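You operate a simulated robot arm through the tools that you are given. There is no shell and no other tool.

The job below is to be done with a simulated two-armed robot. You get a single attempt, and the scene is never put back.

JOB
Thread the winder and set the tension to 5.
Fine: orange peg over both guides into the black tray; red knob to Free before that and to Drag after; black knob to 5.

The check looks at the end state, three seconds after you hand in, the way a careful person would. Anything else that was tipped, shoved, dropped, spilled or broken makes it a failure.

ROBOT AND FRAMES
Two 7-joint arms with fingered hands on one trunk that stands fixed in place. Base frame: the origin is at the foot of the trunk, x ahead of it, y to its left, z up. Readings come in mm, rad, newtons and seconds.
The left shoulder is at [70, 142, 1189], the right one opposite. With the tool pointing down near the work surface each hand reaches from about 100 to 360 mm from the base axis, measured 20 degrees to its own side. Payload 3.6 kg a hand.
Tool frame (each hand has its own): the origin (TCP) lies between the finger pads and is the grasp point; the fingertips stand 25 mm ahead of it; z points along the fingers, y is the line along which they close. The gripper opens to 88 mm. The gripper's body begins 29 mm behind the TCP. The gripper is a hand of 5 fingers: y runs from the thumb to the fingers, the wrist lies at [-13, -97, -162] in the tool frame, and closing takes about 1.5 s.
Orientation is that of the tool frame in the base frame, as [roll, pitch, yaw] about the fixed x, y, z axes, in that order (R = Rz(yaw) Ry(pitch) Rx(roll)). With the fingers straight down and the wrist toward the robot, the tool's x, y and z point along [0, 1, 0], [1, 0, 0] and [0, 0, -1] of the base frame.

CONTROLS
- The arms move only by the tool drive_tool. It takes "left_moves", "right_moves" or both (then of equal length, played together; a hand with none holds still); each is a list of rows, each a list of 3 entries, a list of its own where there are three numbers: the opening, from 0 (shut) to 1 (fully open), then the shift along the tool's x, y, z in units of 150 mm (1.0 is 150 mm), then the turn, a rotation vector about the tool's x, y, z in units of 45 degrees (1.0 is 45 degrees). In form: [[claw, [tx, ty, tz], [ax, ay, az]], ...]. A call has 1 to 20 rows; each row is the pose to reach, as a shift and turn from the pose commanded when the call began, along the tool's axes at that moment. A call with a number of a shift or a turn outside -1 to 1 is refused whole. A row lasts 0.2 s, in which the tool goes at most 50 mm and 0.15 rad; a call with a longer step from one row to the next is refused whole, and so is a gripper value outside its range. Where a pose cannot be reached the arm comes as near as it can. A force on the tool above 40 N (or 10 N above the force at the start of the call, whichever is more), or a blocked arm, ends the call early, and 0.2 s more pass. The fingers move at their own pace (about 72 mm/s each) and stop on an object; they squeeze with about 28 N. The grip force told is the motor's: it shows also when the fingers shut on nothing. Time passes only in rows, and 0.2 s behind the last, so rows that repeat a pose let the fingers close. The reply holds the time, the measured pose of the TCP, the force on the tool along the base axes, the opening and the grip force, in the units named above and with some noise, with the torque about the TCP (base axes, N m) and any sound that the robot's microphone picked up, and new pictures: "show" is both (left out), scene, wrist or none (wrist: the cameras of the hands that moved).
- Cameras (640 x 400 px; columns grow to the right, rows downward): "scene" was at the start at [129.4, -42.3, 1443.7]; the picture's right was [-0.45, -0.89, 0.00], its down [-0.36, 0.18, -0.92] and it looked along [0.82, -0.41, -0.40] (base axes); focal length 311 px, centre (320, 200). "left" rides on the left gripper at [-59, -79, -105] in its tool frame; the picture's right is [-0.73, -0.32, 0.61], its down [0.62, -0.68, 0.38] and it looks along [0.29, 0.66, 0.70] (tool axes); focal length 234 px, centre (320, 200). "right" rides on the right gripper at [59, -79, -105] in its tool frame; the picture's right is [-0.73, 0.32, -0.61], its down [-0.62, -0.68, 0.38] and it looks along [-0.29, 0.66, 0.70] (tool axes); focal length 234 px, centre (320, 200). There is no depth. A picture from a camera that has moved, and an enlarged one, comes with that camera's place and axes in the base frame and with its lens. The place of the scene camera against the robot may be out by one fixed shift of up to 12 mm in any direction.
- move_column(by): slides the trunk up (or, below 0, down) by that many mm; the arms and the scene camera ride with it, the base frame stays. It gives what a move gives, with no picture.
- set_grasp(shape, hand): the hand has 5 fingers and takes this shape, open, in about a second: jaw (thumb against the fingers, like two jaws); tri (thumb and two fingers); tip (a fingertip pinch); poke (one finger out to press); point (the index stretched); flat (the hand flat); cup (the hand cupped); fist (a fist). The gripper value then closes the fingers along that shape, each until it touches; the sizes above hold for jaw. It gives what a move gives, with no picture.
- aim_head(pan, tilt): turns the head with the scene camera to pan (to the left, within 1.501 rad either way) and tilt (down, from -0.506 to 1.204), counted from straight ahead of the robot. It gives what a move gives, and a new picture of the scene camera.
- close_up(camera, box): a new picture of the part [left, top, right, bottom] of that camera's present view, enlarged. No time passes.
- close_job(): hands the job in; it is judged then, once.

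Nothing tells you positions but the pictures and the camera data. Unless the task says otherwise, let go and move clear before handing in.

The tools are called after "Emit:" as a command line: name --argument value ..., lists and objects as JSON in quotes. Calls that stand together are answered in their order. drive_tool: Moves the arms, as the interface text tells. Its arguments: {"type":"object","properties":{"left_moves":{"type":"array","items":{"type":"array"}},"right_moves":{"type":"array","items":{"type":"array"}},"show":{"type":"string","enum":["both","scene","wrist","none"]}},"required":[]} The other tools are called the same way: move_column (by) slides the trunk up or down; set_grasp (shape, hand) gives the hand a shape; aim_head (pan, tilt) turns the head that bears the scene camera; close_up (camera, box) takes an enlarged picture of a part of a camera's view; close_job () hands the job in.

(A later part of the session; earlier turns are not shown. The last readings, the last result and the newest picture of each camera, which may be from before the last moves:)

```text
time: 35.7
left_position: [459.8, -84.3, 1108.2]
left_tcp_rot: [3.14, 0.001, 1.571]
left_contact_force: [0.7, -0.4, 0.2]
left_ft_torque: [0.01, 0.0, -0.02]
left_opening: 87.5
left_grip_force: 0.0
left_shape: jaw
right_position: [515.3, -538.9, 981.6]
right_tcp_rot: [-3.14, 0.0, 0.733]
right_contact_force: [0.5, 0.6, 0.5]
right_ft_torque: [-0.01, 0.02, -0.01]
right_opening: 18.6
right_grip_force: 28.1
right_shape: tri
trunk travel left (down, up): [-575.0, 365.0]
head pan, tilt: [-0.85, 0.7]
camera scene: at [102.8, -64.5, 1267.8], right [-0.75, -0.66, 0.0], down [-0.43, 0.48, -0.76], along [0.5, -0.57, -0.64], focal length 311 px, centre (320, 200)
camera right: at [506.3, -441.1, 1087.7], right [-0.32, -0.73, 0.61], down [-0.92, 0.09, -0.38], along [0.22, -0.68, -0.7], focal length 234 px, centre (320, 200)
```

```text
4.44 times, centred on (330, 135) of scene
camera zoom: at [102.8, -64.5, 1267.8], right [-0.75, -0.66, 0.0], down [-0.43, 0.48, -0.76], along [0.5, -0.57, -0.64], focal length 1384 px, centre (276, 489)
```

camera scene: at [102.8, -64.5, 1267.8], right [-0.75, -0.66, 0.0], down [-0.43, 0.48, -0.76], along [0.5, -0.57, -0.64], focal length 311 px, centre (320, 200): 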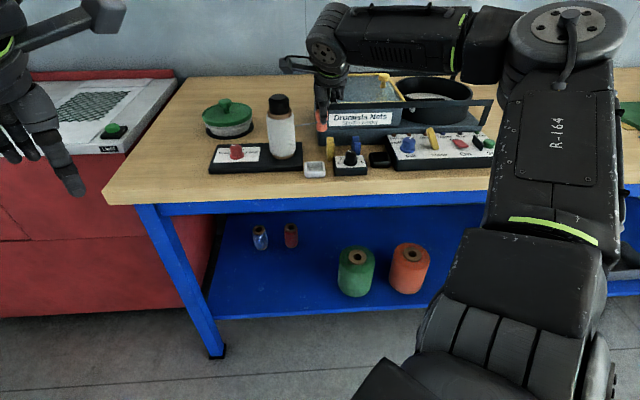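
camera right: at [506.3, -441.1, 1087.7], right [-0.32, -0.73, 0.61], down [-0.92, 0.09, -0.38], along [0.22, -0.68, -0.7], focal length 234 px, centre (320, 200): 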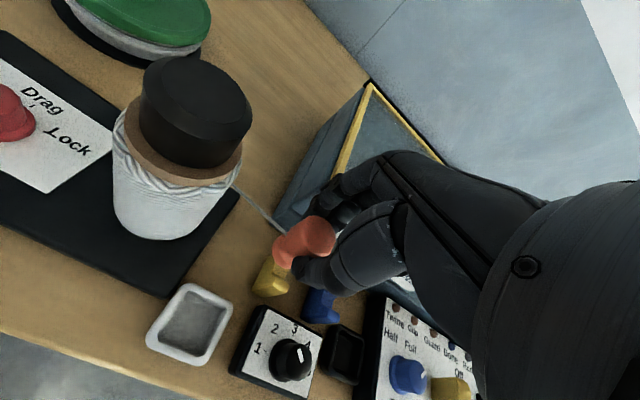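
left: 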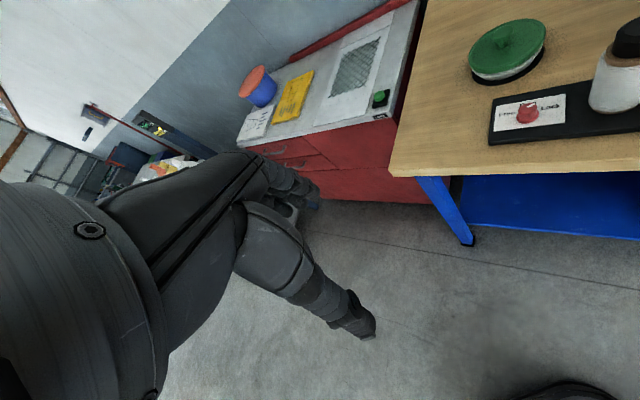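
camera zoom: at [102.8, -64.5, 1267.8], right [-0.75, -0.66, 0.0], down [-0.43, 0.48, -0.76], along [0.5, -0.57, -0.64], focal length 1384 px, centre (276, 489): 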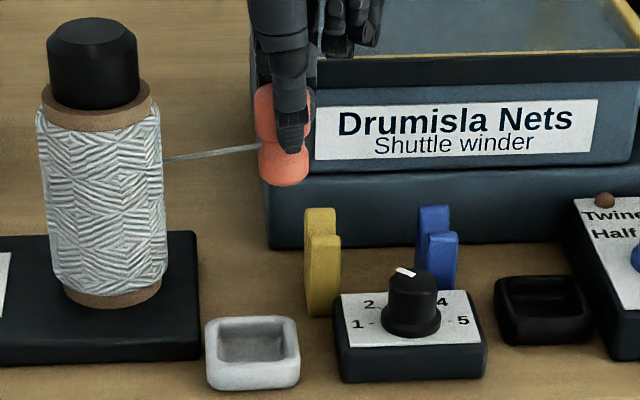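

The peg is held left of and above the yellow guide. I'll zoom the wrist view to measure the guides and tray from here.

Emit:
close_up --camera "right" --box '[230, 240, 390, 390]'

Emit:
close_up --camera "scene" --box '[320, 130, 400, 180]'

```text
2.67 times, centred on (310, 315) of right
camera zoom: at [506.3, -441.1, 1087.7], right [-0.32, -0.73, 0.61], down [-0.92, 0.09, -0.38], along [0.22, -0.68, -0.7], focal length 624 px, centre (347, -107)
```

zoom: 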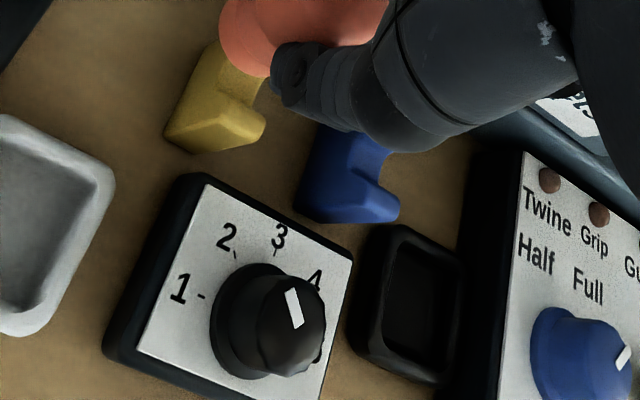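

```text
8.00 times, centred on (360, 155) of scene
camera zoom: at [102.8, -64.5, 1267.8], right [-0.75, -0.66, 0.0], down [-0.43, 0.48, -0.76], along [0.5, -0.57, -0.64], focal length 2491 px, centre (0, 560)
```

zoom: 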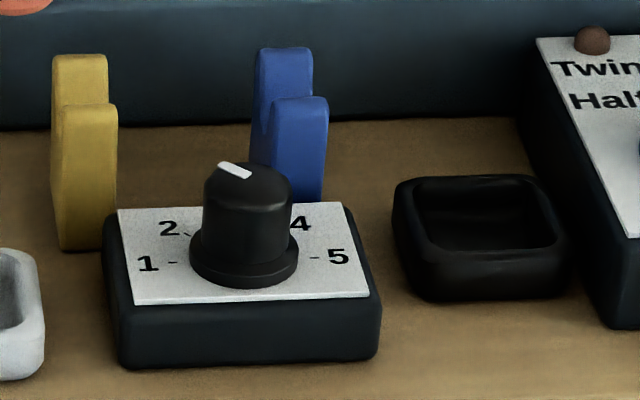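

The guide slots lie along a line at roughly f≈748 mm and the tray centre is near (405,-611). I'll carry the peg along that line over the yellow guide to above the blue one.

Emit:
drive_tool --right_moves '[[0, [-0.107, 0.004, 0], [0, 0, -0.107]], [0, [-0.213, 0.008, 0], [0, 0, -0.213]], [0, [-0.32, 0.011, 0], [0, 0, -0.32]], [0, [-0.427, 0.015, 0], [0, 0, -0.427]], [0, [-0.533, 0.019, 0], [0, 0, -0.533]], [0, [-0.533, 0.019, 0], [0, 0, -0.533]]]' --show "both"

Emit:
close_up --camera "right" --box '[220, 160, 400, 300]'

Emit:
close_up --camera "scene" --box '[260, 90, 400, 180]'

```text
time: 37.1
left_position: [458.8, -85.7, 1107.3]
left_tcp_rot: [3.139, 0.002, 1.572]
left_contact_force: [-0.8, -0.6, -0.4]
left_ft_torque: [-0.02, 0.01, 0.0]
left_opening: 87.5
left_grip_force: 0.1
left_shape: jaw
right_position: [458.0, -593.8, 981.6]
right_tcp_rot: [3.141, 0.0, 1.155]
right_contact_force: [-0.2, 0.0, 0.5]
right_ft_torque: [0.01, 0.02, 0.02]
right_opening: 18.5
right_grip_force: 27.4
right_shape: tri
trunk travel left (down, up): [-575.0, 365.0]
head pan, tilt: [-0.85, 0.7]
camera scene: at [102.6, -64.1, 1267.8], right [-0.75, -0.66, 0.0], down [-0.43, 0.48, -0.77], along [0.51, -0.57, -0.64], focal length 311 px, centre (320, 200)
camera right: at [410.1, -507.6, 1086.4], right [0.0, -0.79, 0.61], down [-0.88, -0.29, -0.38], along [0.48, -0.53, -0.7], focal length 234 px, centre (320, 200)
```

scene: 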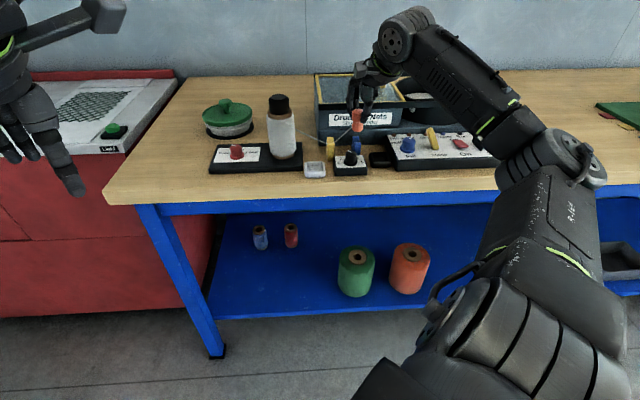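
right: 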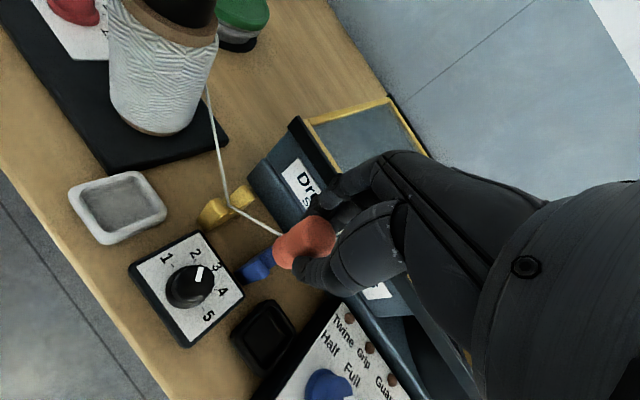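

```text
2.86 times, centred on (310, 230) of right
camera zoom: at [410.1, -507.6, 1086.4], right [0.0, -0.79, 0.61], down [-0.88, -0.29, -0.38], along [0.48, -0.53, -0.7], focal length 669 px, centre (349, 114)
```

zoom: 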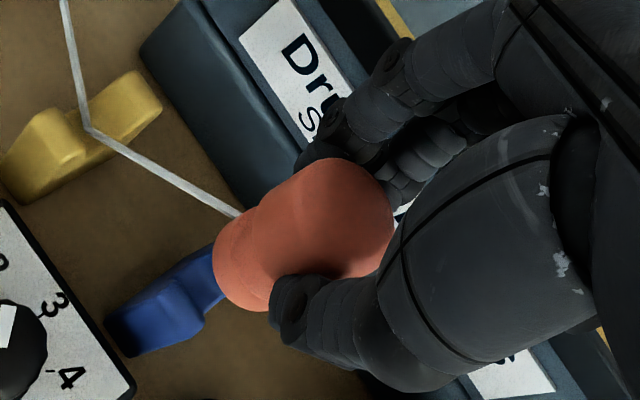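

```text
4.44 times, centred on (330, 135) of scene
camera zoom: at [102.6, -64.1, 1267.8], right [-0.75, -0.66, 0.0], down [-0.43, 0.48, -0.77], along [0.51, -0.57, -0.64], focal length 1384 px, centre (276, 489)
```

zoom: 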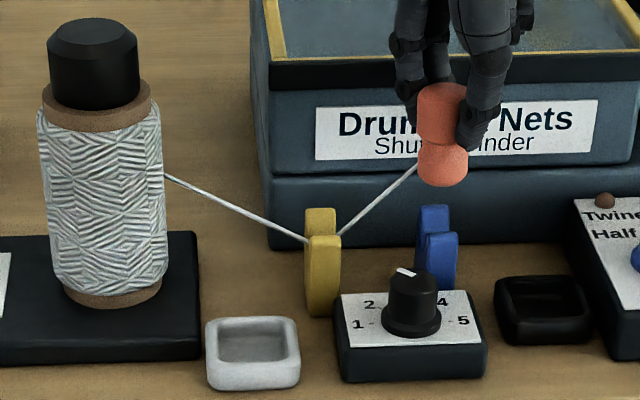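

The thread has seated in the yellow guide's slot. I'll continue along the same line past the blue guide.

Emit:
drive_tool --right_moves '[[0, [-0.093, -0.038, 0], [0, 0, -0.08]], [0, [-0.186, -0.075, 0], [0, 0, -0.16]], [0, [-0.28, -0.113, 0], [0, 0, -0.24]], [0, [-0.371, -0.15, 0], [0, 0, -0.31]], [0, [-0.371, -0.15, 0], [0, 0, -0.31]]]' --show "both"

Emit:
close_up --camera "right" --box '[200, 160, 400, 320]'

Emit:
close_up --camera "scene" --box '[280, 90, 440, 190]'

```text
time: 38.3
left_position: [459.9, -84.4, 1107.3]
left_tcp_rot: [-3.141, -0.001, 1.573]
left_contact_force: [0.2, 0.1, 0.0]
left_ft_torque: [0.02, 0.02, 0.01]
left_opening: 87.5
left_grip_force: 0.1
left_shape: jaw
right_position: [413.7, -632.9, 982.5]
right_tcp_rot: [3.141, 0.001, 1.397]
right_contact_force: [0.0, -0.2, -0.6]
right_ft_torque: [-0.01, 0.0, -0.02]
right_opening: 18.9
right_grip_force: 27.9
right_shape: tri
trunk travel left (down, up): [-575.0, 365.0]
head pan, tilt: [-0.85, 0.7]
camera scene: at [103.0, -64.6, 1267.8], right [-0.75, -0.66, 0.0], down [-0.43, 0.48, -0.76], along [0.5, -0.57, -0.64], focal length 311 px, centre (320, 200)
camera right: at [347.2, -562.9, 1089.1], right [0.19, -0.77, 0.61], down [-0.78, -0.5, -0.38], along [0.6, -0.4, -0.7], focal length 234 px, centre (320, 200)
```

scene: 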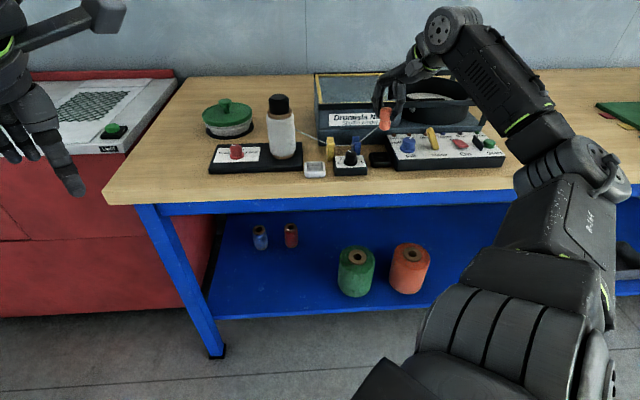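
right: 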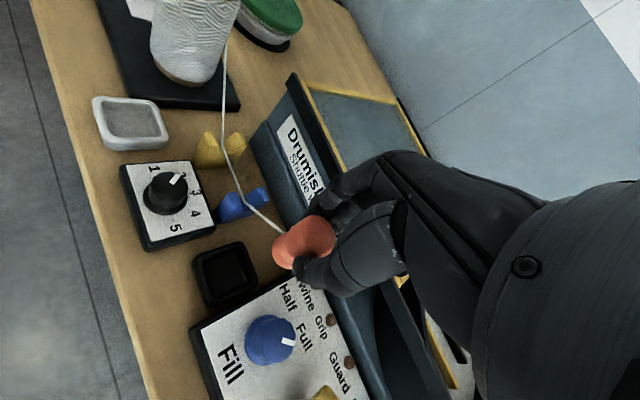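

```text
2.50 times, centred on (300, 240) of right
camera zoom: at [347.2, -562.9, 1089.1], right [0.19, -0.77, 0.61], down [-0.78, -0.5, -0.38], along [0.6, -0.4, -0.7], focal length 585 px, centre (370, 100)
```

zoom: 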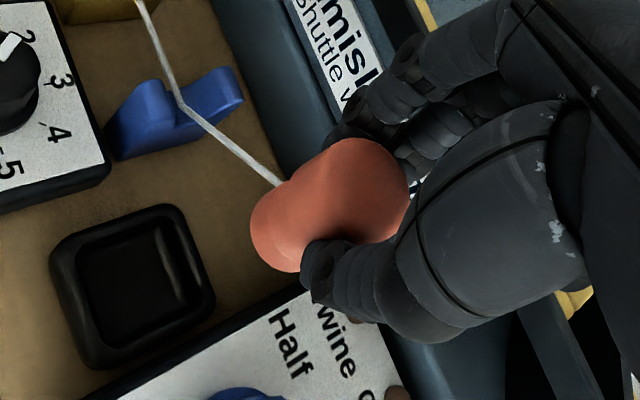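

```text
4.00 times, centred on (360, 140) of scene
camera zoom: at [103.0, -64.6, 1267.8], right [-0.75, -0.66, 0.0], down [-0.43, 0.48, -0.76], along [0.5, -0.57, -0.64], focal length 1246 px, centre (160, 440)
```

zoom: 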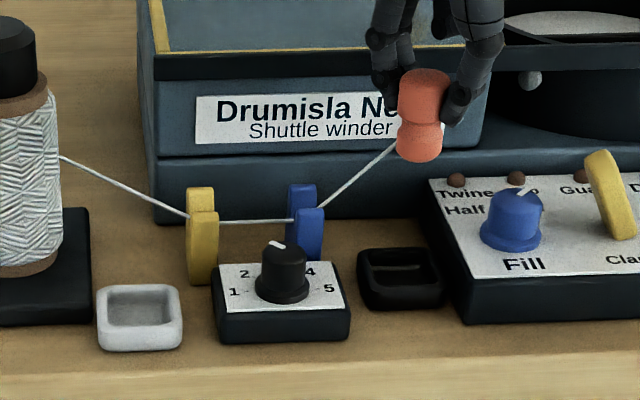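

The thread now sits in both slots. I'll bring the peg over the black tray, centre about (405.5,-611.5), and turn the hand so the thread stays clear of the fingers.

Emit:
drive_tool --right_moves '[[0, [0.026, -0.02, 0], [0, 0, 0.156]], [0, [0.052, -0.04, 0.03], [0, 0, 0.312]], [0, [0.078, -0.058, 0.07], [0, 0, 0.467]], [0, [0.104, -0.077, 0.11], [0, 0, 0.623]], [0, [0.129, -0.096, 0.15], [0, 0, 0.778]], [0, [0.129, -0.096, 0.15], [0, 0, 0.778]]]' --show "both"

Emit:
close_up --camera "right" --box '[200, 160, 400, 320]'

Emit:
close_up --camera "scene" --box '[320, 100, 430, 180]'

```text
time: 39.7
left_position: [459.4, -85.0, 1107.7]
left_tcp_rot: [3.141, 0.0, 1.57]
left_contact_force: [-0.5, 0.2, 0.6]
left_ft_torque: [-0.03, 0.03, 0.01]
left_opening: 87.5
left_grip_force: 0.1
left_shape: jaw
right_position: [403.1, -614.3, 960.0]
right_tcp_rot: [3.141, -0.005, 0.786]
right_contact_force: [0.1, 0.1, -0.8]
right_ft_torque: [0.02, 0.03, 0.0]
right_opening: 18.4
right_grip_force: 28.1
right_shape: tri
trunk travel left (down, up): [-575.0, 365.0]
head pan, tilt: [-0.85, 0.7]
camera scene: at [102.7, -64.8, 1267.8], right [-0.75, -0.66, 0.0], down [-0.43, 0.48, -0.76], along [0.5, -0.57, -0.64], focal length 311 px, centre (320, 200)
camera right: at [389.4, -516.0, 1065.7], right [-0.29, -0.74, 0.61], down [-0.92, 0.04, -0.39], along [0.26, -0.67, -0.69], focal length 234 px, centre (320, 200)
```

scene: 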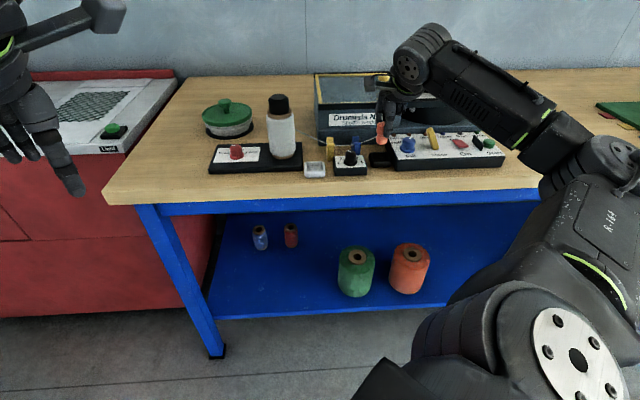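
right: 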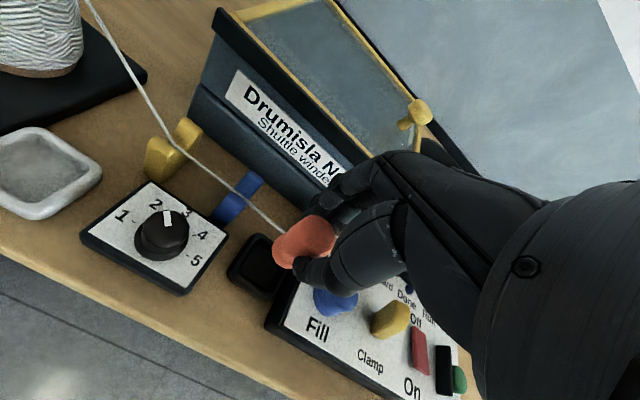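

```text
2.50 times, centred on (300, 240) of right
camera zoom: at [389.4, -516.0, 1065.7], right [-0.29, -0.74, 0.61], down [-0.92, 0.04, -0.39], along [0.26, -0.67, -0.69], focal length 585 px, centre (370, 100)
```

zoom: 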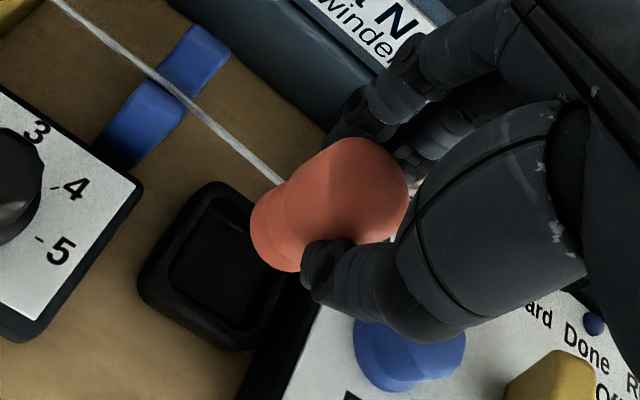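

```text
5.00 times, centred on (375, 140) of scene
camera zoom: at [102.7, -64.8, 1267.8], right [-0.75, -0.66, 0.0], down [-0.43, 0.48, -0.76], along [0.5, -0.57, -0.64], focal length 1557 px, centre (45, 500)
```

zoom: 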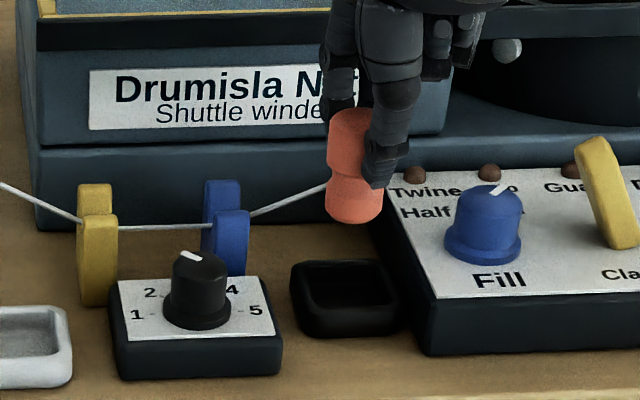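

The peg hangs over the tray, with the thread still in both guides. Its bottom looks about 4 mm too far back, so I'll correct and lower to just above the rim for a check.

Emit:
drive_tool --right_moves '[[0, [0.003, -0.015, 0.07], [0, 0, 0]], [0, [0.005, -0.024, 0.14], [0, 0, 0]], [0, [0.005, -0.024, 0.2], [0, 0, 0]], [0, [0.005, -0.024, 0.2], [0, 0, 0]]]' --show "none"

Emit:
close_up --camera "right" --box '[220, 180, 360, 300]'

Emit:
close_up --camera "scene" --box '[350, 120, 430, 180]'

```text
time: 40.7
left_position: [458.3, -84.7, 1108.1]
left_tcp_rot: [-3.141, 0.0, 1.572]
left_contact_force: [0.0, -0.7, -0.4]
left_ft_torque: [0.0, 0.01, 0.01]
left_opening: 87.9
left_grip_force: 0.0
left_shape: jaw
right_position: [402.7, -609.8, 931.0]
right_tcp_rot: [3.141, 0.0, 0.785]
right_contact_force: [-1.0, 0.2, -0.2]
right_ft_torque: [0.0, 0.02, 0.05]
right_opening: 18.4
right_grip_force: 28.7
right_shape: tri
trunk travel left (down, up): [-575.0, 365.0]
head pan, tilt: [-0.85, 0.7]
```

```text
3.33 times, centred on (290, 240) of right
camera zoom: at [387.9, -512.4, 1036.2], right [-0.29, -0.74, 0.61], down [-0.92, 0.04, -0.38], along [0.26, -0.67, -0.7], focal length 781 px, centre (420, 67)
```

zoom: 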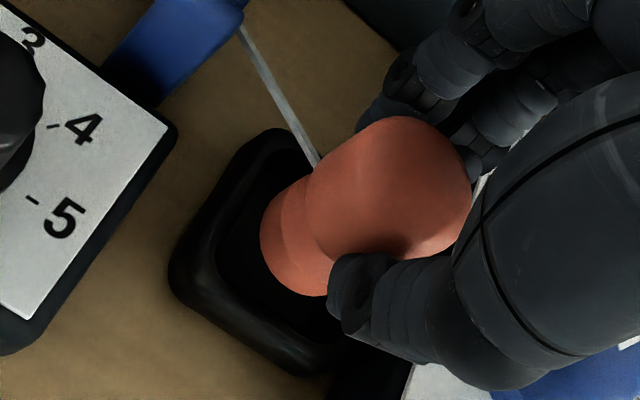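

```text
6.67 times, centred on (390, 150) of scene
camera zoom: at [102.7, -64.6, 1267.8], right [-0.75, -0.66, 0.0], down [-0.43, 0.48, -0.76], along [0.5, -0.57, -0.64], focal length 2076 px, centre (-147, 533)
```

zoom: 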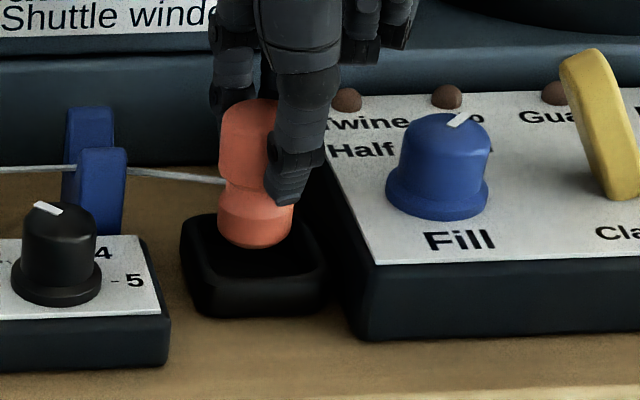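

The peg is centred over the tray opening to within 2 mm. I'll lower it gently toward the tray floor.

Emit:
drive_tool --right_moves '[[0, [0.006, -0.006, 0.04], [0, 0, 0]], [0, [0.006, -0.006, 0.08], [0, 0, 0]], [0, [0.006, -0.006, 0.113], [0, 0, 0]], [0, [0.006, -0.006, 0.113], [0, 0, 0]]]' --show "none"

Emit:
close_up --camera "right" --box '[220, 180, 360, 300]'

Emit:
close_up --camera "scene" --box '[350, 120, 430, 180]'

```text
time: 41.7
left_position: [459.2, -85.8, 1107.6]
left_tcp_rot: [3.141, 0.001, 1.572]
left_contact_force: [-0.3, 1.2, -0.6]
left_ft_torque: [0.0, 0.0, 0.01]
left_opening: 87.8
left_grip_force: 0.1
left_shape: jaw
right_position: [402.2, -608.6, 913.8]
right_tcp_rot: [3.141, -0.001, 0.783]
right_contact_force: [-0.8, -1.8, 0.4]
right_ft_torque: [-0.05, -0.01, -0.02]
right_opening: 18.5
right_grip_force: 27.9
right_shape: tri
trunk travel left (down, up): [-575.0, 365.0]
head pan, tilt: [-0.85, 0.7]
```

```text
3.33 times, centred on (290, 240) of right
camera zoom: at [388.6, -511.1, 1018.6], right [-0.29, -0.74, 0.61], down [-0.92, 0.04, -0.38], along [0.26, -0.67, -0.7], focal length 781 px, centre (420, 67)
```

zoom: 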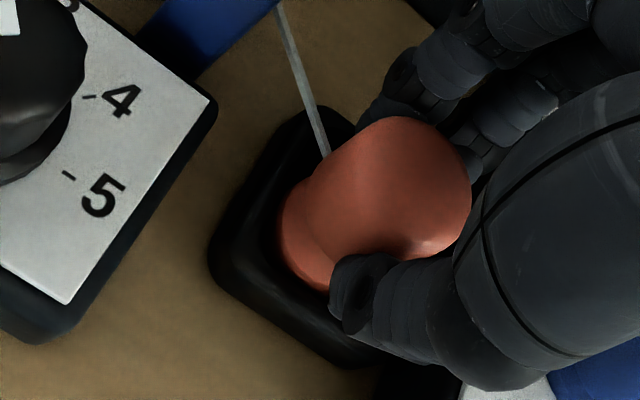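

```text
6.67 times, centred on (390, 150) of scene
camera zoom: at [102.5, -64.9, 1267.8], right [-0.75, -0.66, 0.0], down [-0.42, 0.48, -0.76], along [0.5, -0.57, -0.64], focal length 2076 px, centre (-147, 533)
```

zoom: 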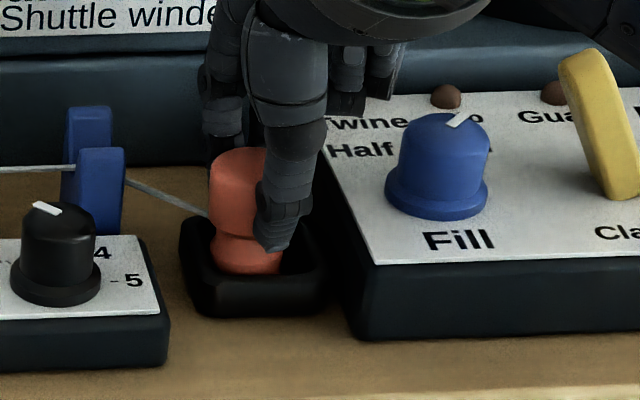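

The peg is inside the tray with no notable force. I'll lower another 3 mm to feel for the floor.

Emit:
drive_tool --right_moves '[[0, [-0.006, 0.004, 0.01], [0, 0, 0]], [0, [-0.01, 0.004, 0.02], [0, 0, 0]], [0, [-0.01, 0.004, 0.02], [0, 0, 0]]]' --show "none"

Emit:
close_up --camera "scene" --box '[350, 120, 430, 180]'

```text
time: 42.5
left_position: [458.3, -82.7, 1108.3]
left_tcp_rot: [3.141, 0.0, 1.573]
left_contact_force: [0.9, 0.6, 0.3]
left_ft_torque: [0.02, -0.01, -0.01]
left_opening: 87.6
left_grip_force: 0.1
left_shape: jaw
right_position: [402.0, -610.6, 911.4]
right_tcp_rot: [3.141, 0.0, 0.783]
right_contact_force: [0.9, 0.5, 4.7]
right_ft_torque: [0.0, -0.06, 0.02]
right_opening: 18.8
right_grip_force: 28.0
right_shape: tri
trunk travel left (down, up): [-575.0, 365.0]
head pan, tilt: [-0.85, 0.7]
```

```text
6.67 times, centred on (390, 150) of scene
camera zoom: at [102.3, -63.8, 1267.9], right [-0.75, -0.66, 0.0], down [-0.42, 0.48, -0.77], along [0.51, -0.57, -0.64], focal length 2076 px, centre (-147, 533)
```

zoom: 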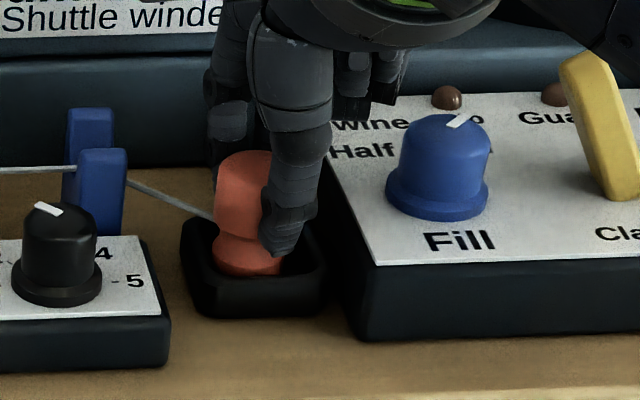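

The floor is felt (4.7 N up). I'll open to 40 mm and rise straight up.

Emit:
drive_tool --right_moves '[[0.3, [0, 0, 0], [0, 0, 0]], [0.4, [0, 0, 0], [0, 0, 0]], [0.455, [0, 0, 0], [0, 0, 0]], [0.455, [0, 0, 0], [0, 0, 0]]]' --show "none"

Emit:
close_up --camera "scene" --box '[350, 120, 430, 180]'

Emit:
close_up --camera "right" --box '[220, 180, 360, 300]'

```text
time: 43.5
left_position: [460.0, -84.3, 1107.5]
left_tcp_rot: [-3.141, -0.002, 1.571]
left_contact_force: [-0.5, 0.0, -0.3]
left_ft_torque: [0.02, -0.02, 0.01]
left_opening: 87.7
left_grip_force: 0.1
left_shape: jaw
right_position: [402.3, -610.7, 909.5]
right_tcp_rot: [3.141, -0.001, 0.784]
right_contact_force: [0.3, 0.2, 0.1]
right_ft_torque: [0.01, 0.06, -0.02]
right_opening: 39.3
right_grip_force: 0.0
right_shape: tri
trunk travel left (down, up): [-575.0, 365.0]
head pan, tilt: [-0.85, 0.7]
```

```text
6.67 times, centred on (390, 150) of scene
camera zoom: at [102.8, -64.9, 1267.8], right [-0.75, -0.66, 0.0], down [-0.43, 0.48, -0.76], along [0.5, -0.57, -0.64], focal length 2076 px, centre (-147, 533)
```

zoom: 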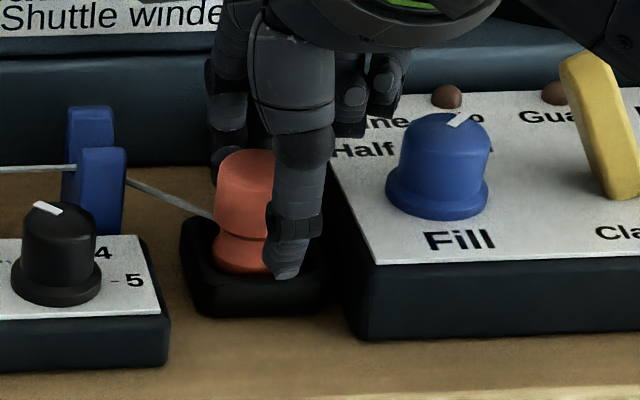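

```text
3.33 times, centred on (290, 240) of right
camera zoom: at [387.9, -513.4, 1015.7], right [-0.29, -0.74, 0.61], down [-0.92, 0.04, -0.38], along [0.26, -0.67, -0.7], focal length 781 px, centre (420, 67)
```

zoom: 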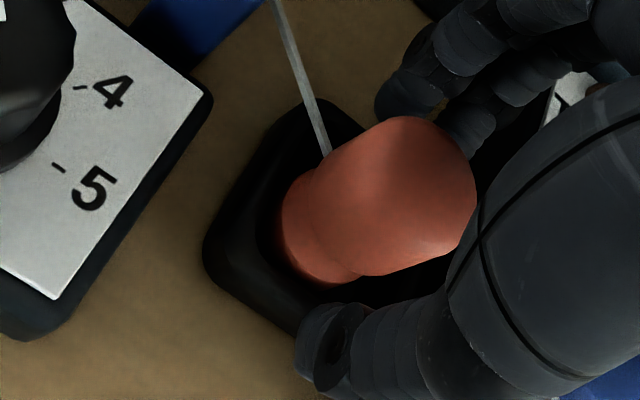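

Released; the peg stands upright in the tray. I'll rise straight up and check everything.

Emit:
drive_tool --right_moves '[[0.455, [0, 0, -0.08], [0, 0, 0]], [0.455, [0, 0, -0.2], [0, 0, 0]], [0.455, [0, 0, -0.35], [0, 0, 0]], [0.455, [0, 0, -0.5], [0, 0, 0]], [0.455, [0, 0, -0.5], [0, 0, 0]]]' --show "both"

Emit:
close_up --camera "scene" --box '[260, 100, 420, 190]'

Emit:
close_up --camera "right" --box '[120, 100, 360, 320]'

```text
time: 44.7
left_position: [459.9, -84.8, 1107.4]
left_tcp_rot: [-3.141, 0.0, 1.572]
left_contact_force: [0.2, -0.9, 0.2]
left_ft_torque: [0.0, 0.0, -0.02]
left_opening: 87.7
left_grip_force: 0.2
left_shape: jaw
right_position: [403.2, -617.1, 963.2]
right_tcp_rot: [3.138, -0.006, 0.789]
right_contact_force: [-1.1, -1.0, 0.0]
right_ft_torque: [-0.02, 0.03, 0.02]
right_opening: 39.6
right_grip_force: 0.0
right_shape: tri
right hand out of reach, approached as far as the arm can: row 3, 4, 5
trunk travel left (down, up): [-575.0, 365.0]
head pan, tilt: [-0.85, 0.7]
camera scene: at [102.7, -64.5, 1267.8], right [-0.75, -0.66, 0.0], down [-0.43, 0.48, -0.76], along [0.5, -0.57, -0.64], focal length 311 px, centre (320, 200)
camera right: at [388.9, -520.7, 1069.2], right [-0.29, -0.74, 0.61], down [-0.92, 0.04, -0.39], along [0.27, -0.67, -0.69], focal length 234 px, centre (320, 200)
```

scene: 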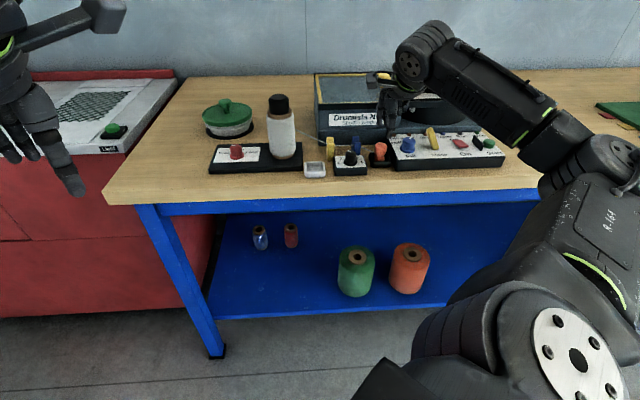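
right: 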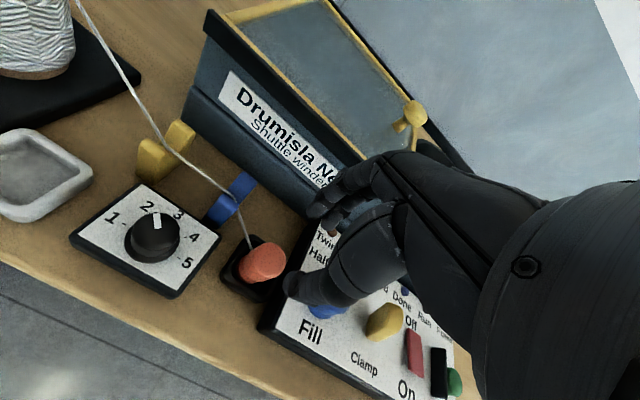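

```text
4.00 times, centred on (340, 145) of scene
camera zoom: at [102.7, -64.5, 1267.8], right [-0.75, -0.66, 0.0], down [-0.43, 0.48, -0.76], along [0.5, -0.57, -0.64], focal length 1246 px, centre (240, 420)
```

zoom: 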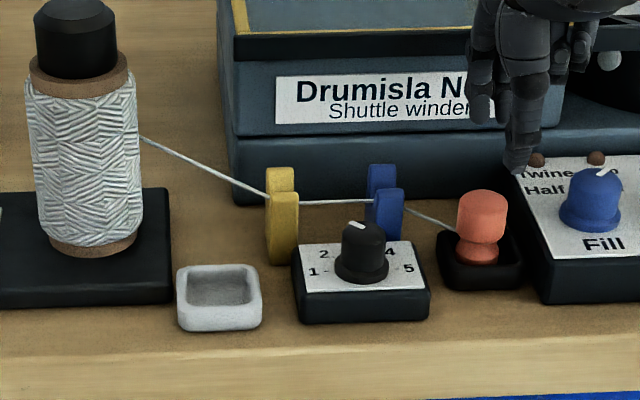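

```text
1.82 times, centred on (240, 210) of right
camera zoom: at [388.9, -520.7, 1069.2], right [-0.29, -0.74, 0.61], down [-0.92, 0.04, -0.39], along [0.27, -0.67, -0.69], focal length 426 px, centre (466, 182)
```

zoom: 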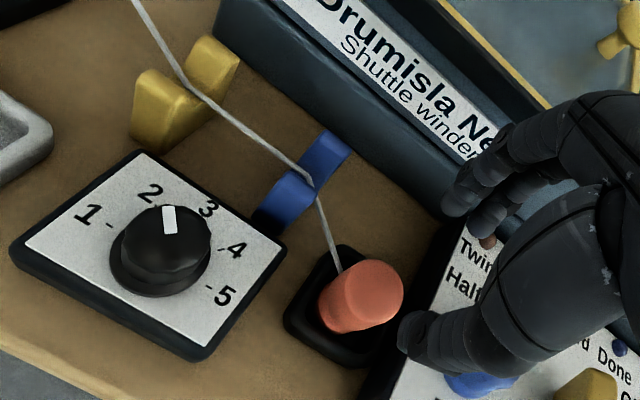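

The peg stands in the black tray with thread through both slots. The black knob is at about (438,-542), pointing at 2; 5 lies about 130° clockwise. I'll bring the hand over it, turning the wrist so the fingers fit between the guides.

Emit:
drive_tool --right_moves '[[0.455, [0.1, -0.037, 0], [0, 0, -0.15]], [0.455, [0.2, -0.075, 0], [0, 0, -0.3]], [0.455, [0.31, -0.112, 0], [0, 0, -0.46]], [0.455, [0.41, -0.15, 0], [0, 0, -0.62]], [0.455, [0.519, -0.187, 0], [0, 0, -0.778]], [0.455, [0.519, -0.187, 0], [0, 0, -0.778]]]' --show "none"

Emit:
drive_tool --right_moves '[[0.455, [0, 0, 0], [0, 0, -0.15]], [0.455, [0, 0, 0], [0, 0, -0.3]], [0.455, [0, 0, 0], [0, 0, -0.45]], [0.455, [0, 0, 0], [0, 0, -0.6]], [0.455, [0, 0, 0], [0, 0, -0.75]], [0.455, [0, 0, 0], [0, 0, -0.75]]]' --show "both"

Emit:
close_up --camera "right" --box '[180, 140, 380, 320]'

Emit:
close_up --camera "scene" --box '[280, 100, 420, 190]'

```text
time: 46.1
left_position: [459.4, -84.9, 1107.7]
left_tcp_rot: [-3.14, -0.001, 1.571]
left_contact_force: [-0.5, 0.8, 0.0]
left_ft_torque: [-0.01, 0.0, 0.0]
left_opening: 87.6
left_grip_force: 0.1
left_shape: jaw
right_position: [438.9, -541.6, 963.8]
right_tcp_rot: [-3.14, 0.0, 1.395]
right_contact_force: [-0.2, 0.6, -1.2]
right_ft_torque: [-0.01, 0.03, 0.0]
right_opening: 39.7
right_grip_force: 0.1
right_shape: tri
trunk travel left (down, up): [-575.0, 365.0]
head pan, tilt: [-0.85, 0.7]
```

```text
time: 47.5
left_position: [459.6, -85.4, 1108.5]
left_tcp_rot: [-3.141, -0.001, 1.571]
left_contact_force: [-0.1, 0.5, 0.3]
left_ft_torque: [-0.01, 0.0, 0.02]
left_opening: 87.8
left_grip_force: 0.0
left_shape: jaw
right_position: [440.4, -543.1, 963.7]
right_tcp_rot: [-3.14, 0.0, 1.985]
right_contact_force: [0.2, -0.6, -0.6]
right_ft_torque: [-0.02, 0.0, 0.02]
right_opening: 39.8
right_grip_force: 0.1
right_shape: tri
trunk travel left (down, up): [-575.0, 365.0]
head pan, tilt: [-0.85, 0.7]
camera scene: at [102.6, -64.7, 1267.8], right [-0.75, -0.66, 0.0], down [-0.43, 0.48, -0.76], along [0.5, -0.57, -0.64], focal length 311 px, centre (320, 200)
camera right: at [344.3, -521.5, 1069.5], right [0.59, -0.53, 0.61], down [-0.37, -0.84, -0.38], along [0.72, 0.0, -0.7], focal length 234 px, centre (320, 200)
```

scene: 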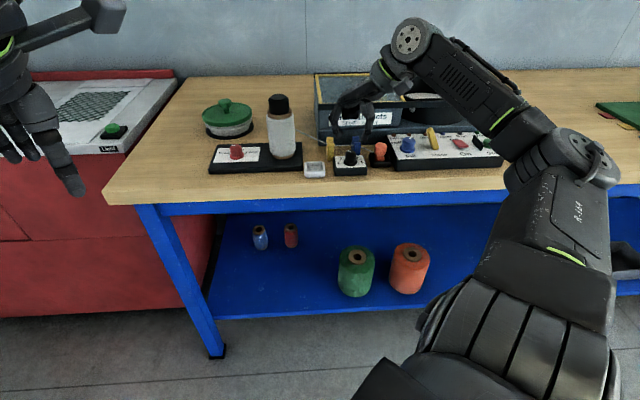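
right: 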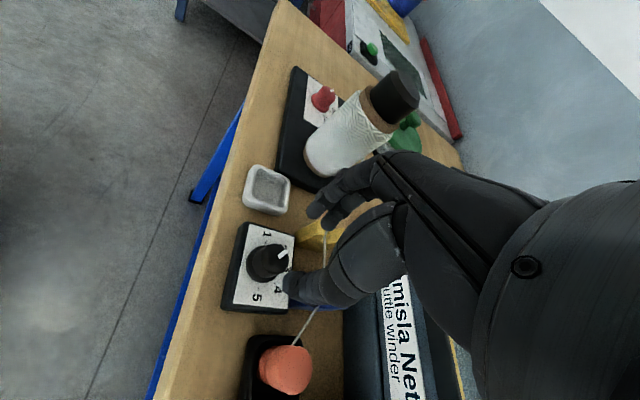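

```text
2.22 times, centred on (280, 230) of right
camera zoom: at [344.3, -521.5, 1069.5], right [0.59, -0.53, 0.61], down [-0.37, -0.84, -0.38], along [0.72, 0.0, -0.7], focal length 520 px, centre (409, 133)
```

zoom: 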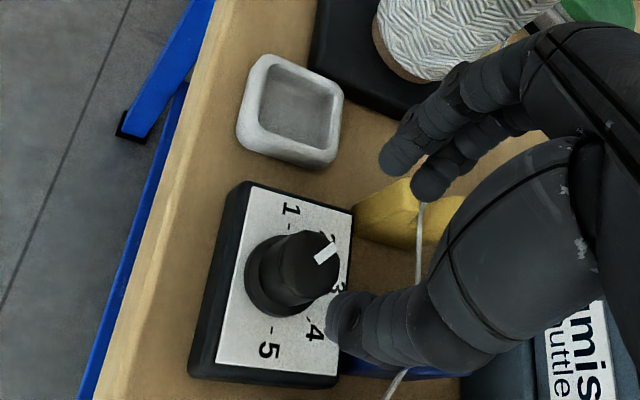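

```text
4.44 times, centred on (350, 145) of scene
camera zoom: at [102.6, -64.7, 1267.8], right [-0.75, -0.66, 0.0], down [-0.43, 0.48, -0.76], along [0.5, -0.57, -0.64], focal length 1384 px, centre (187, 444)
```

zoom: 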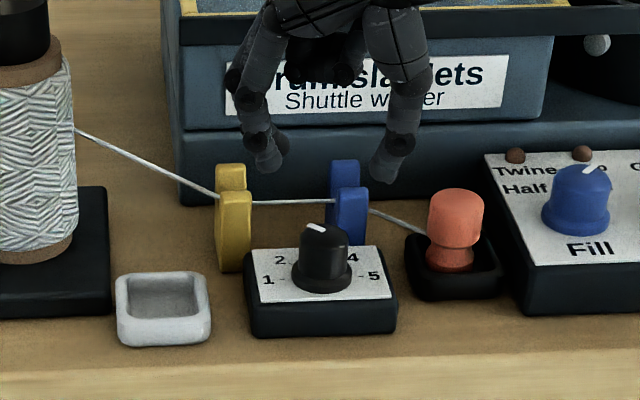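

The hand is over the black knob with room on both sides. I'll narrow the opening to 35 mm, drop to z≈930 and check clearances.

Emit:
drive_tool --right_moves '[[0.4, [0, 0, 0.05], [0, 0, 0]], [0.4, [0, 0, 0.14], [0, 0, 0]], [0.4, [0, 0, 0.225], [0, 0, 0]], [0.4, [0, 0, 0.225], [0, 0, 0]]]' --show "none"

Emit:
close_up --camera "right" --box '[200, 160, 360, 300]'

Emit:
close_up --camera "scene" --box '[310, 120, 390, 180]'

```text
time: 48.5
left_position: [459.6, -84.7, 1107.8]
left_tcp_rot: [-3.142, -0.001, 1.569]
left_contact_force: [-0.8, 0.3, 0.1]
left_ft_torque: [0.0, -0.02, 0.0]
left_opening: 87.8
left_grip_force: 0.0
left_shape: jaw
right_position: [439.6, -544.1, 930.8]
right_tcp_rot: [3.141, -0.001, 1.985]
right_contact_force: [0.4, 0.4, -0.8]
right_ft_torque: [0.01, -0.01, 0.0]
right_opening: 35.6
right_grip_force: 0.1
right_shape: tri
trunk travel left (down, up): [-575.0, 365.0]
head pan, tilt: [-0.85, 0.7]
```

```text
2.86 times, centred on (280, 230) of right
camera zoom: at [344.1, -521.8, 1037.9], right [0.59, -0.53, 0.61], down [-0.37, -0.84, -0.38], along [0.72, 0.0, -0.7], focal length 669 px, centre (434, 114)
```

zoom: 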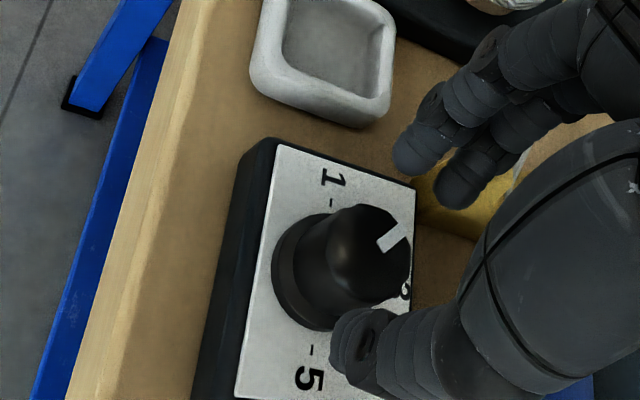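

```text
6.67 times, centred on (350, 150) of scene
camera zoom: at [102.6, -64.5, 1267.8], right [-0.75, -0.66, 0.0], down [-0.43, 0.48, -0.76], along [0.5, -0.57, -0.64], focal length 2076 px, centre (120, 533)
```

zoom: 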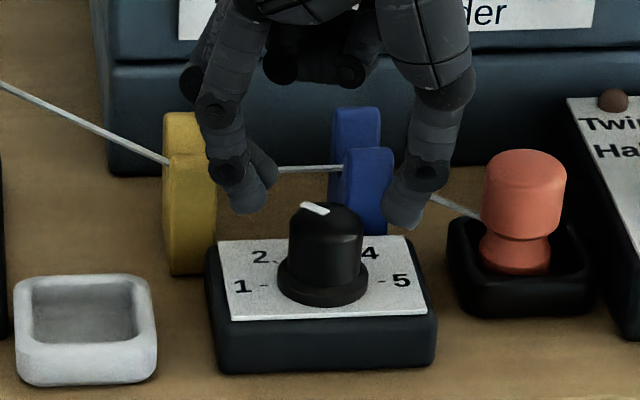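

The knob is centred, but the middle finger would pass within 3 mm of the yellow guide. I'll narrow to 30 mm, turn the hand a few degrees away, and then descend.

Emit:
drive_tool --right_moves '[[0.34, [0.01, 0.004, 0], [0, 0, 0.09]], [0.34, [0.01, 0.004, 0.04], [0, 0, 0.09]], [0.34, [0.01, 0.004, 0.1], [0, 0, 0.09]], [0.34, [0.01, 0.004, 0.16], [0, 0, 0.09]], [0.34, [0.01, 0.004, 0.16], [0, 0, 0.09]]]' --show "none"

Emit:
close_up --camera "right" --box '[200, 160, 360, 300]'

Emit:
close_up --camera "scene" --box '[310, 120, 390, 180]'

```text
time: 49.7
left_position: [459.7, -84.0, 1107.1]
left_tcp_rot: [3.141, -0.001, 1.57]
left_contact_force: [-0.5, 0.2, -0.2]
left_ft_torque: [0.01, 0.0, 0.03]
left_opening: 87.8
left_grip_force: 0.1
left_shape: jaw
right_position: [439.1, -541.3, 905.9]
right_tcp_rot: [3.141, 0.001, 1.913]
right_contact_force: [0.7, 0.0, -0.1]
right_ft_torque: [-0.02, 0.02, -0.01]
right_opening: 30.3
right_grip_force: 0.1
right_shape: tri
trunk travel left (down, up): [-575.0, 365.0]
head pan, tilt: [-0.85, 0.7]
```

```text
2.86 times, centred on (280, 230) of right
camera zoom: at [346.3, -513.0, 1012.2], right [0.55, -0.58, 0.61], down [-0.43, -0.82, -0.38], along [0.72, -0.05, -0.7], focal length 669 px, centre (434, 114)
```

zoom: 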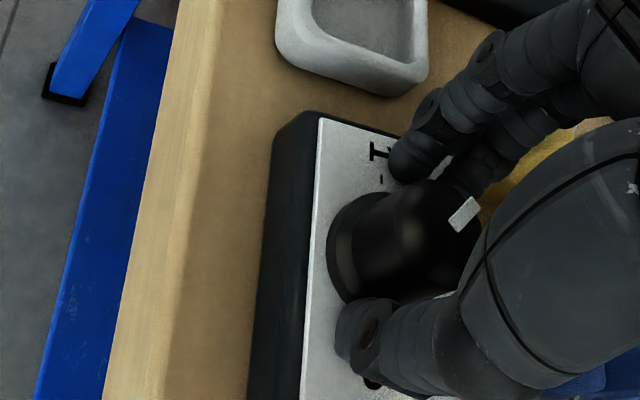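

```text
6.67 times, centred on (350, 150) of scene
camera zoom: at [102.7, -64.6, 1267.8], right [-0.75, -0.66, 0.0], down [-0.43, 0.48, -0.76], along [0.5, -0.57, -0.64], focal length 2076 px, centre (120, 533)
```

zoom: 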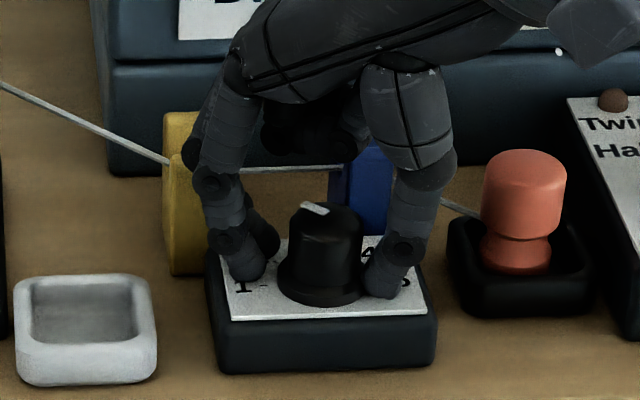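

Fingers surround the knob without contact. I'll close and turn clockwise by 34°.

Emit:
drive_tool --right_moves '[[0, [0, 0, 0], [0, 0, 0]], [0, [0, 0, 0], [0, 0, 0]], [0, [0, 0, 0], [0, 0, 0]], [0, [0, 0, 0], [0, 0, 0]], [0, [0, 0, 0], [0, 0, 0.15]], [0, [0, 0, 0], [0, 0, 0.3]], [0, [0, 0, 0], [0, 0, 0.45]], [0, [0, 0, 0], [0, 0, 0.6]], [0, [0, 0, 0], [0, 0, 0.756]], [0, [0, 0, 0], [0, 0, 0.756]]]' --show "none"

Emit:
close_up --camera "right" --box '[200, 160, 360, 300]'

Emit:
close_up --camera "scene" --box '[310, 120, 390, 180]'

```text
time: 51.9
left_position: [459.2, -83.0, 1107.9]
left_tcp_rot: [-3.14, 0.0, 1.571]
left_contact_force: [-0.2, 0.0, 0.7]
left_ft_torque: [0.03, -0.03, 0.06]
left_opening: 87.4
left_grip_force: 0.0
left_shape: jaw
right_position: [439.4, -542.3, 907.1]
right_tcp_rot: [3.141, -0.001, 1.318]
right_contact_force: [0.5, -1.3, 5.0]
right_ft_torque: [-0.02, -0.08, 0.04]
right_opening: 17.3
right_grip_force: 27.8
right_shape: tri
trunk travel left (down, up): [-575.0, 365.0]
head pan, tilt: [-0.85, 0.7]
```

```text
2.86 times, centred on (280, 230) of right
camera zoom: at [378.0, -465.1, 1012.4], right [0.13, -0.78, 0.61], down [-0.81, -0.43, -0.38], along [0.56, -0.45, -0.7], focal length 669 px, centre (434, 114)
```

zoom: 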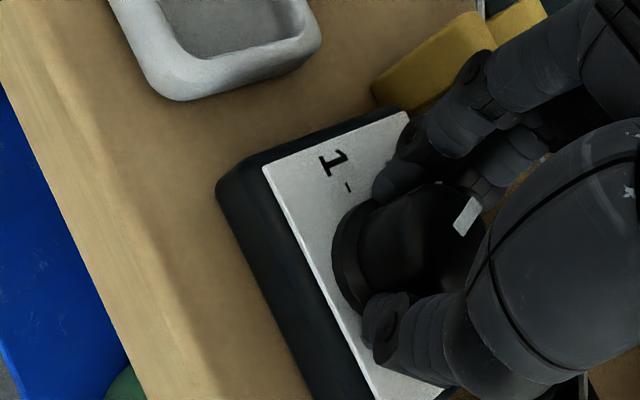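

```text
6.67 times, centred on (350, 150) of scene
camera zoom: at [102.2, -64.4, 1267.9], right [-0.75, -0.66, 0.0], down [-0.42, 0.48, -0.77], along [0.51, -0.57, -0.64], focal length 2076 px, centre (120, 533)
```

zoom: 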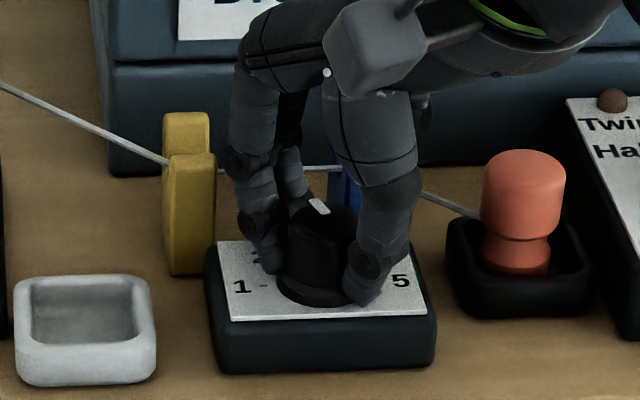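

The knob turned with the hand. I'll release, swing back, and grip-turn again.

Emit:
drive_tool --right_moves '[[0.34, [0, 0, 0], [0, 0, 0]], [0.34, [0, 0, 0], [0, 0, 0]], [0.34, [0, 0, 0], [0, 0, -0.15]], [0.34, [0, 0, 0], [0, 0, -0.3]], [0.34, [0, 0, 0], [0, 0, -0.45]], [0.34, [0, 0, 0], [0, 0, -0.6]], [0.34, [0, 0, 0], [0, 0, -0.756]], [0.34, [0, 0, 0], [0, 0, -0.756]]]' --show "none"

Emit:
close_up --camera "right" --box '[200, 160, 360, 300]'

Emit:
close_up --camera "scene" --box '[310, 120, 390, 180]'

```text
time: 53.7
left_position: [459.1, -84.5, 1108.1]
left_tcp_rot: [-3.141, 0.001, 1.57]
left_contact_force: [-0.4, -0.2, 0.1]
left_ft_torque: [-0.01, -0.06, 0.0]
left_opening: 87.8
left_grip_force: 0.1
left_shape: jaw
right_position: [439.1, -540.9, 906.0]
right_tcp_rot: [3.141, 0.0, 1.916]
right_contact_force: [1.0, 0.1, -0.1]
right_ft_torque: [0.0, 0.0, -0.01]
right_opening: 30.2
right_grip_force: 0.0
right_shape: tri
trunk travel left (down, up): [-575.0, 365.0]
head pan, tilt: [-0.85, 0.7]
```

```text
2.86 times, centred on (280, 230) of right
camera zoom: at [345.5, -512.9, 1012.4], right [0.55, -0.57, 0.61], down [-0.43, -0.82, -0.38], along [0.72, -0.05, -0.7], focal length 669 px, centre (434, 114)
```

zoom: 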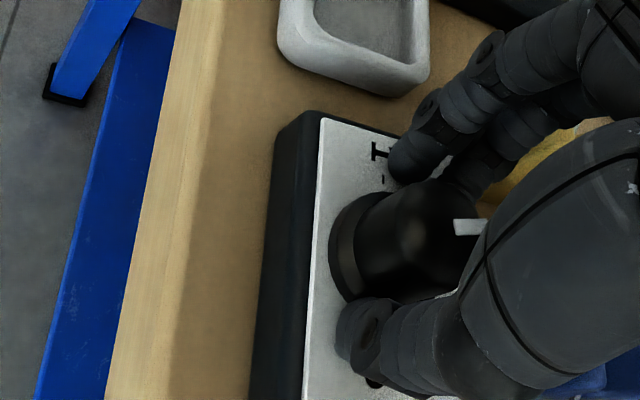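

```text
6.67 times, centred on (350, 150) of scene
camera zoom: at [102.6, -64.7, 1267.8], right [-0.75, -0.66, 0.0], down [-0.43, 0.48, -0.76], along [0.5, -0.57, -0.64], focal length 2076 px, centre (120, 533)
```

zoom: 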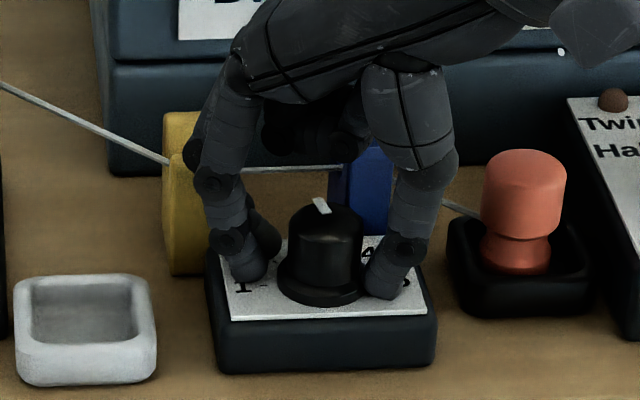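

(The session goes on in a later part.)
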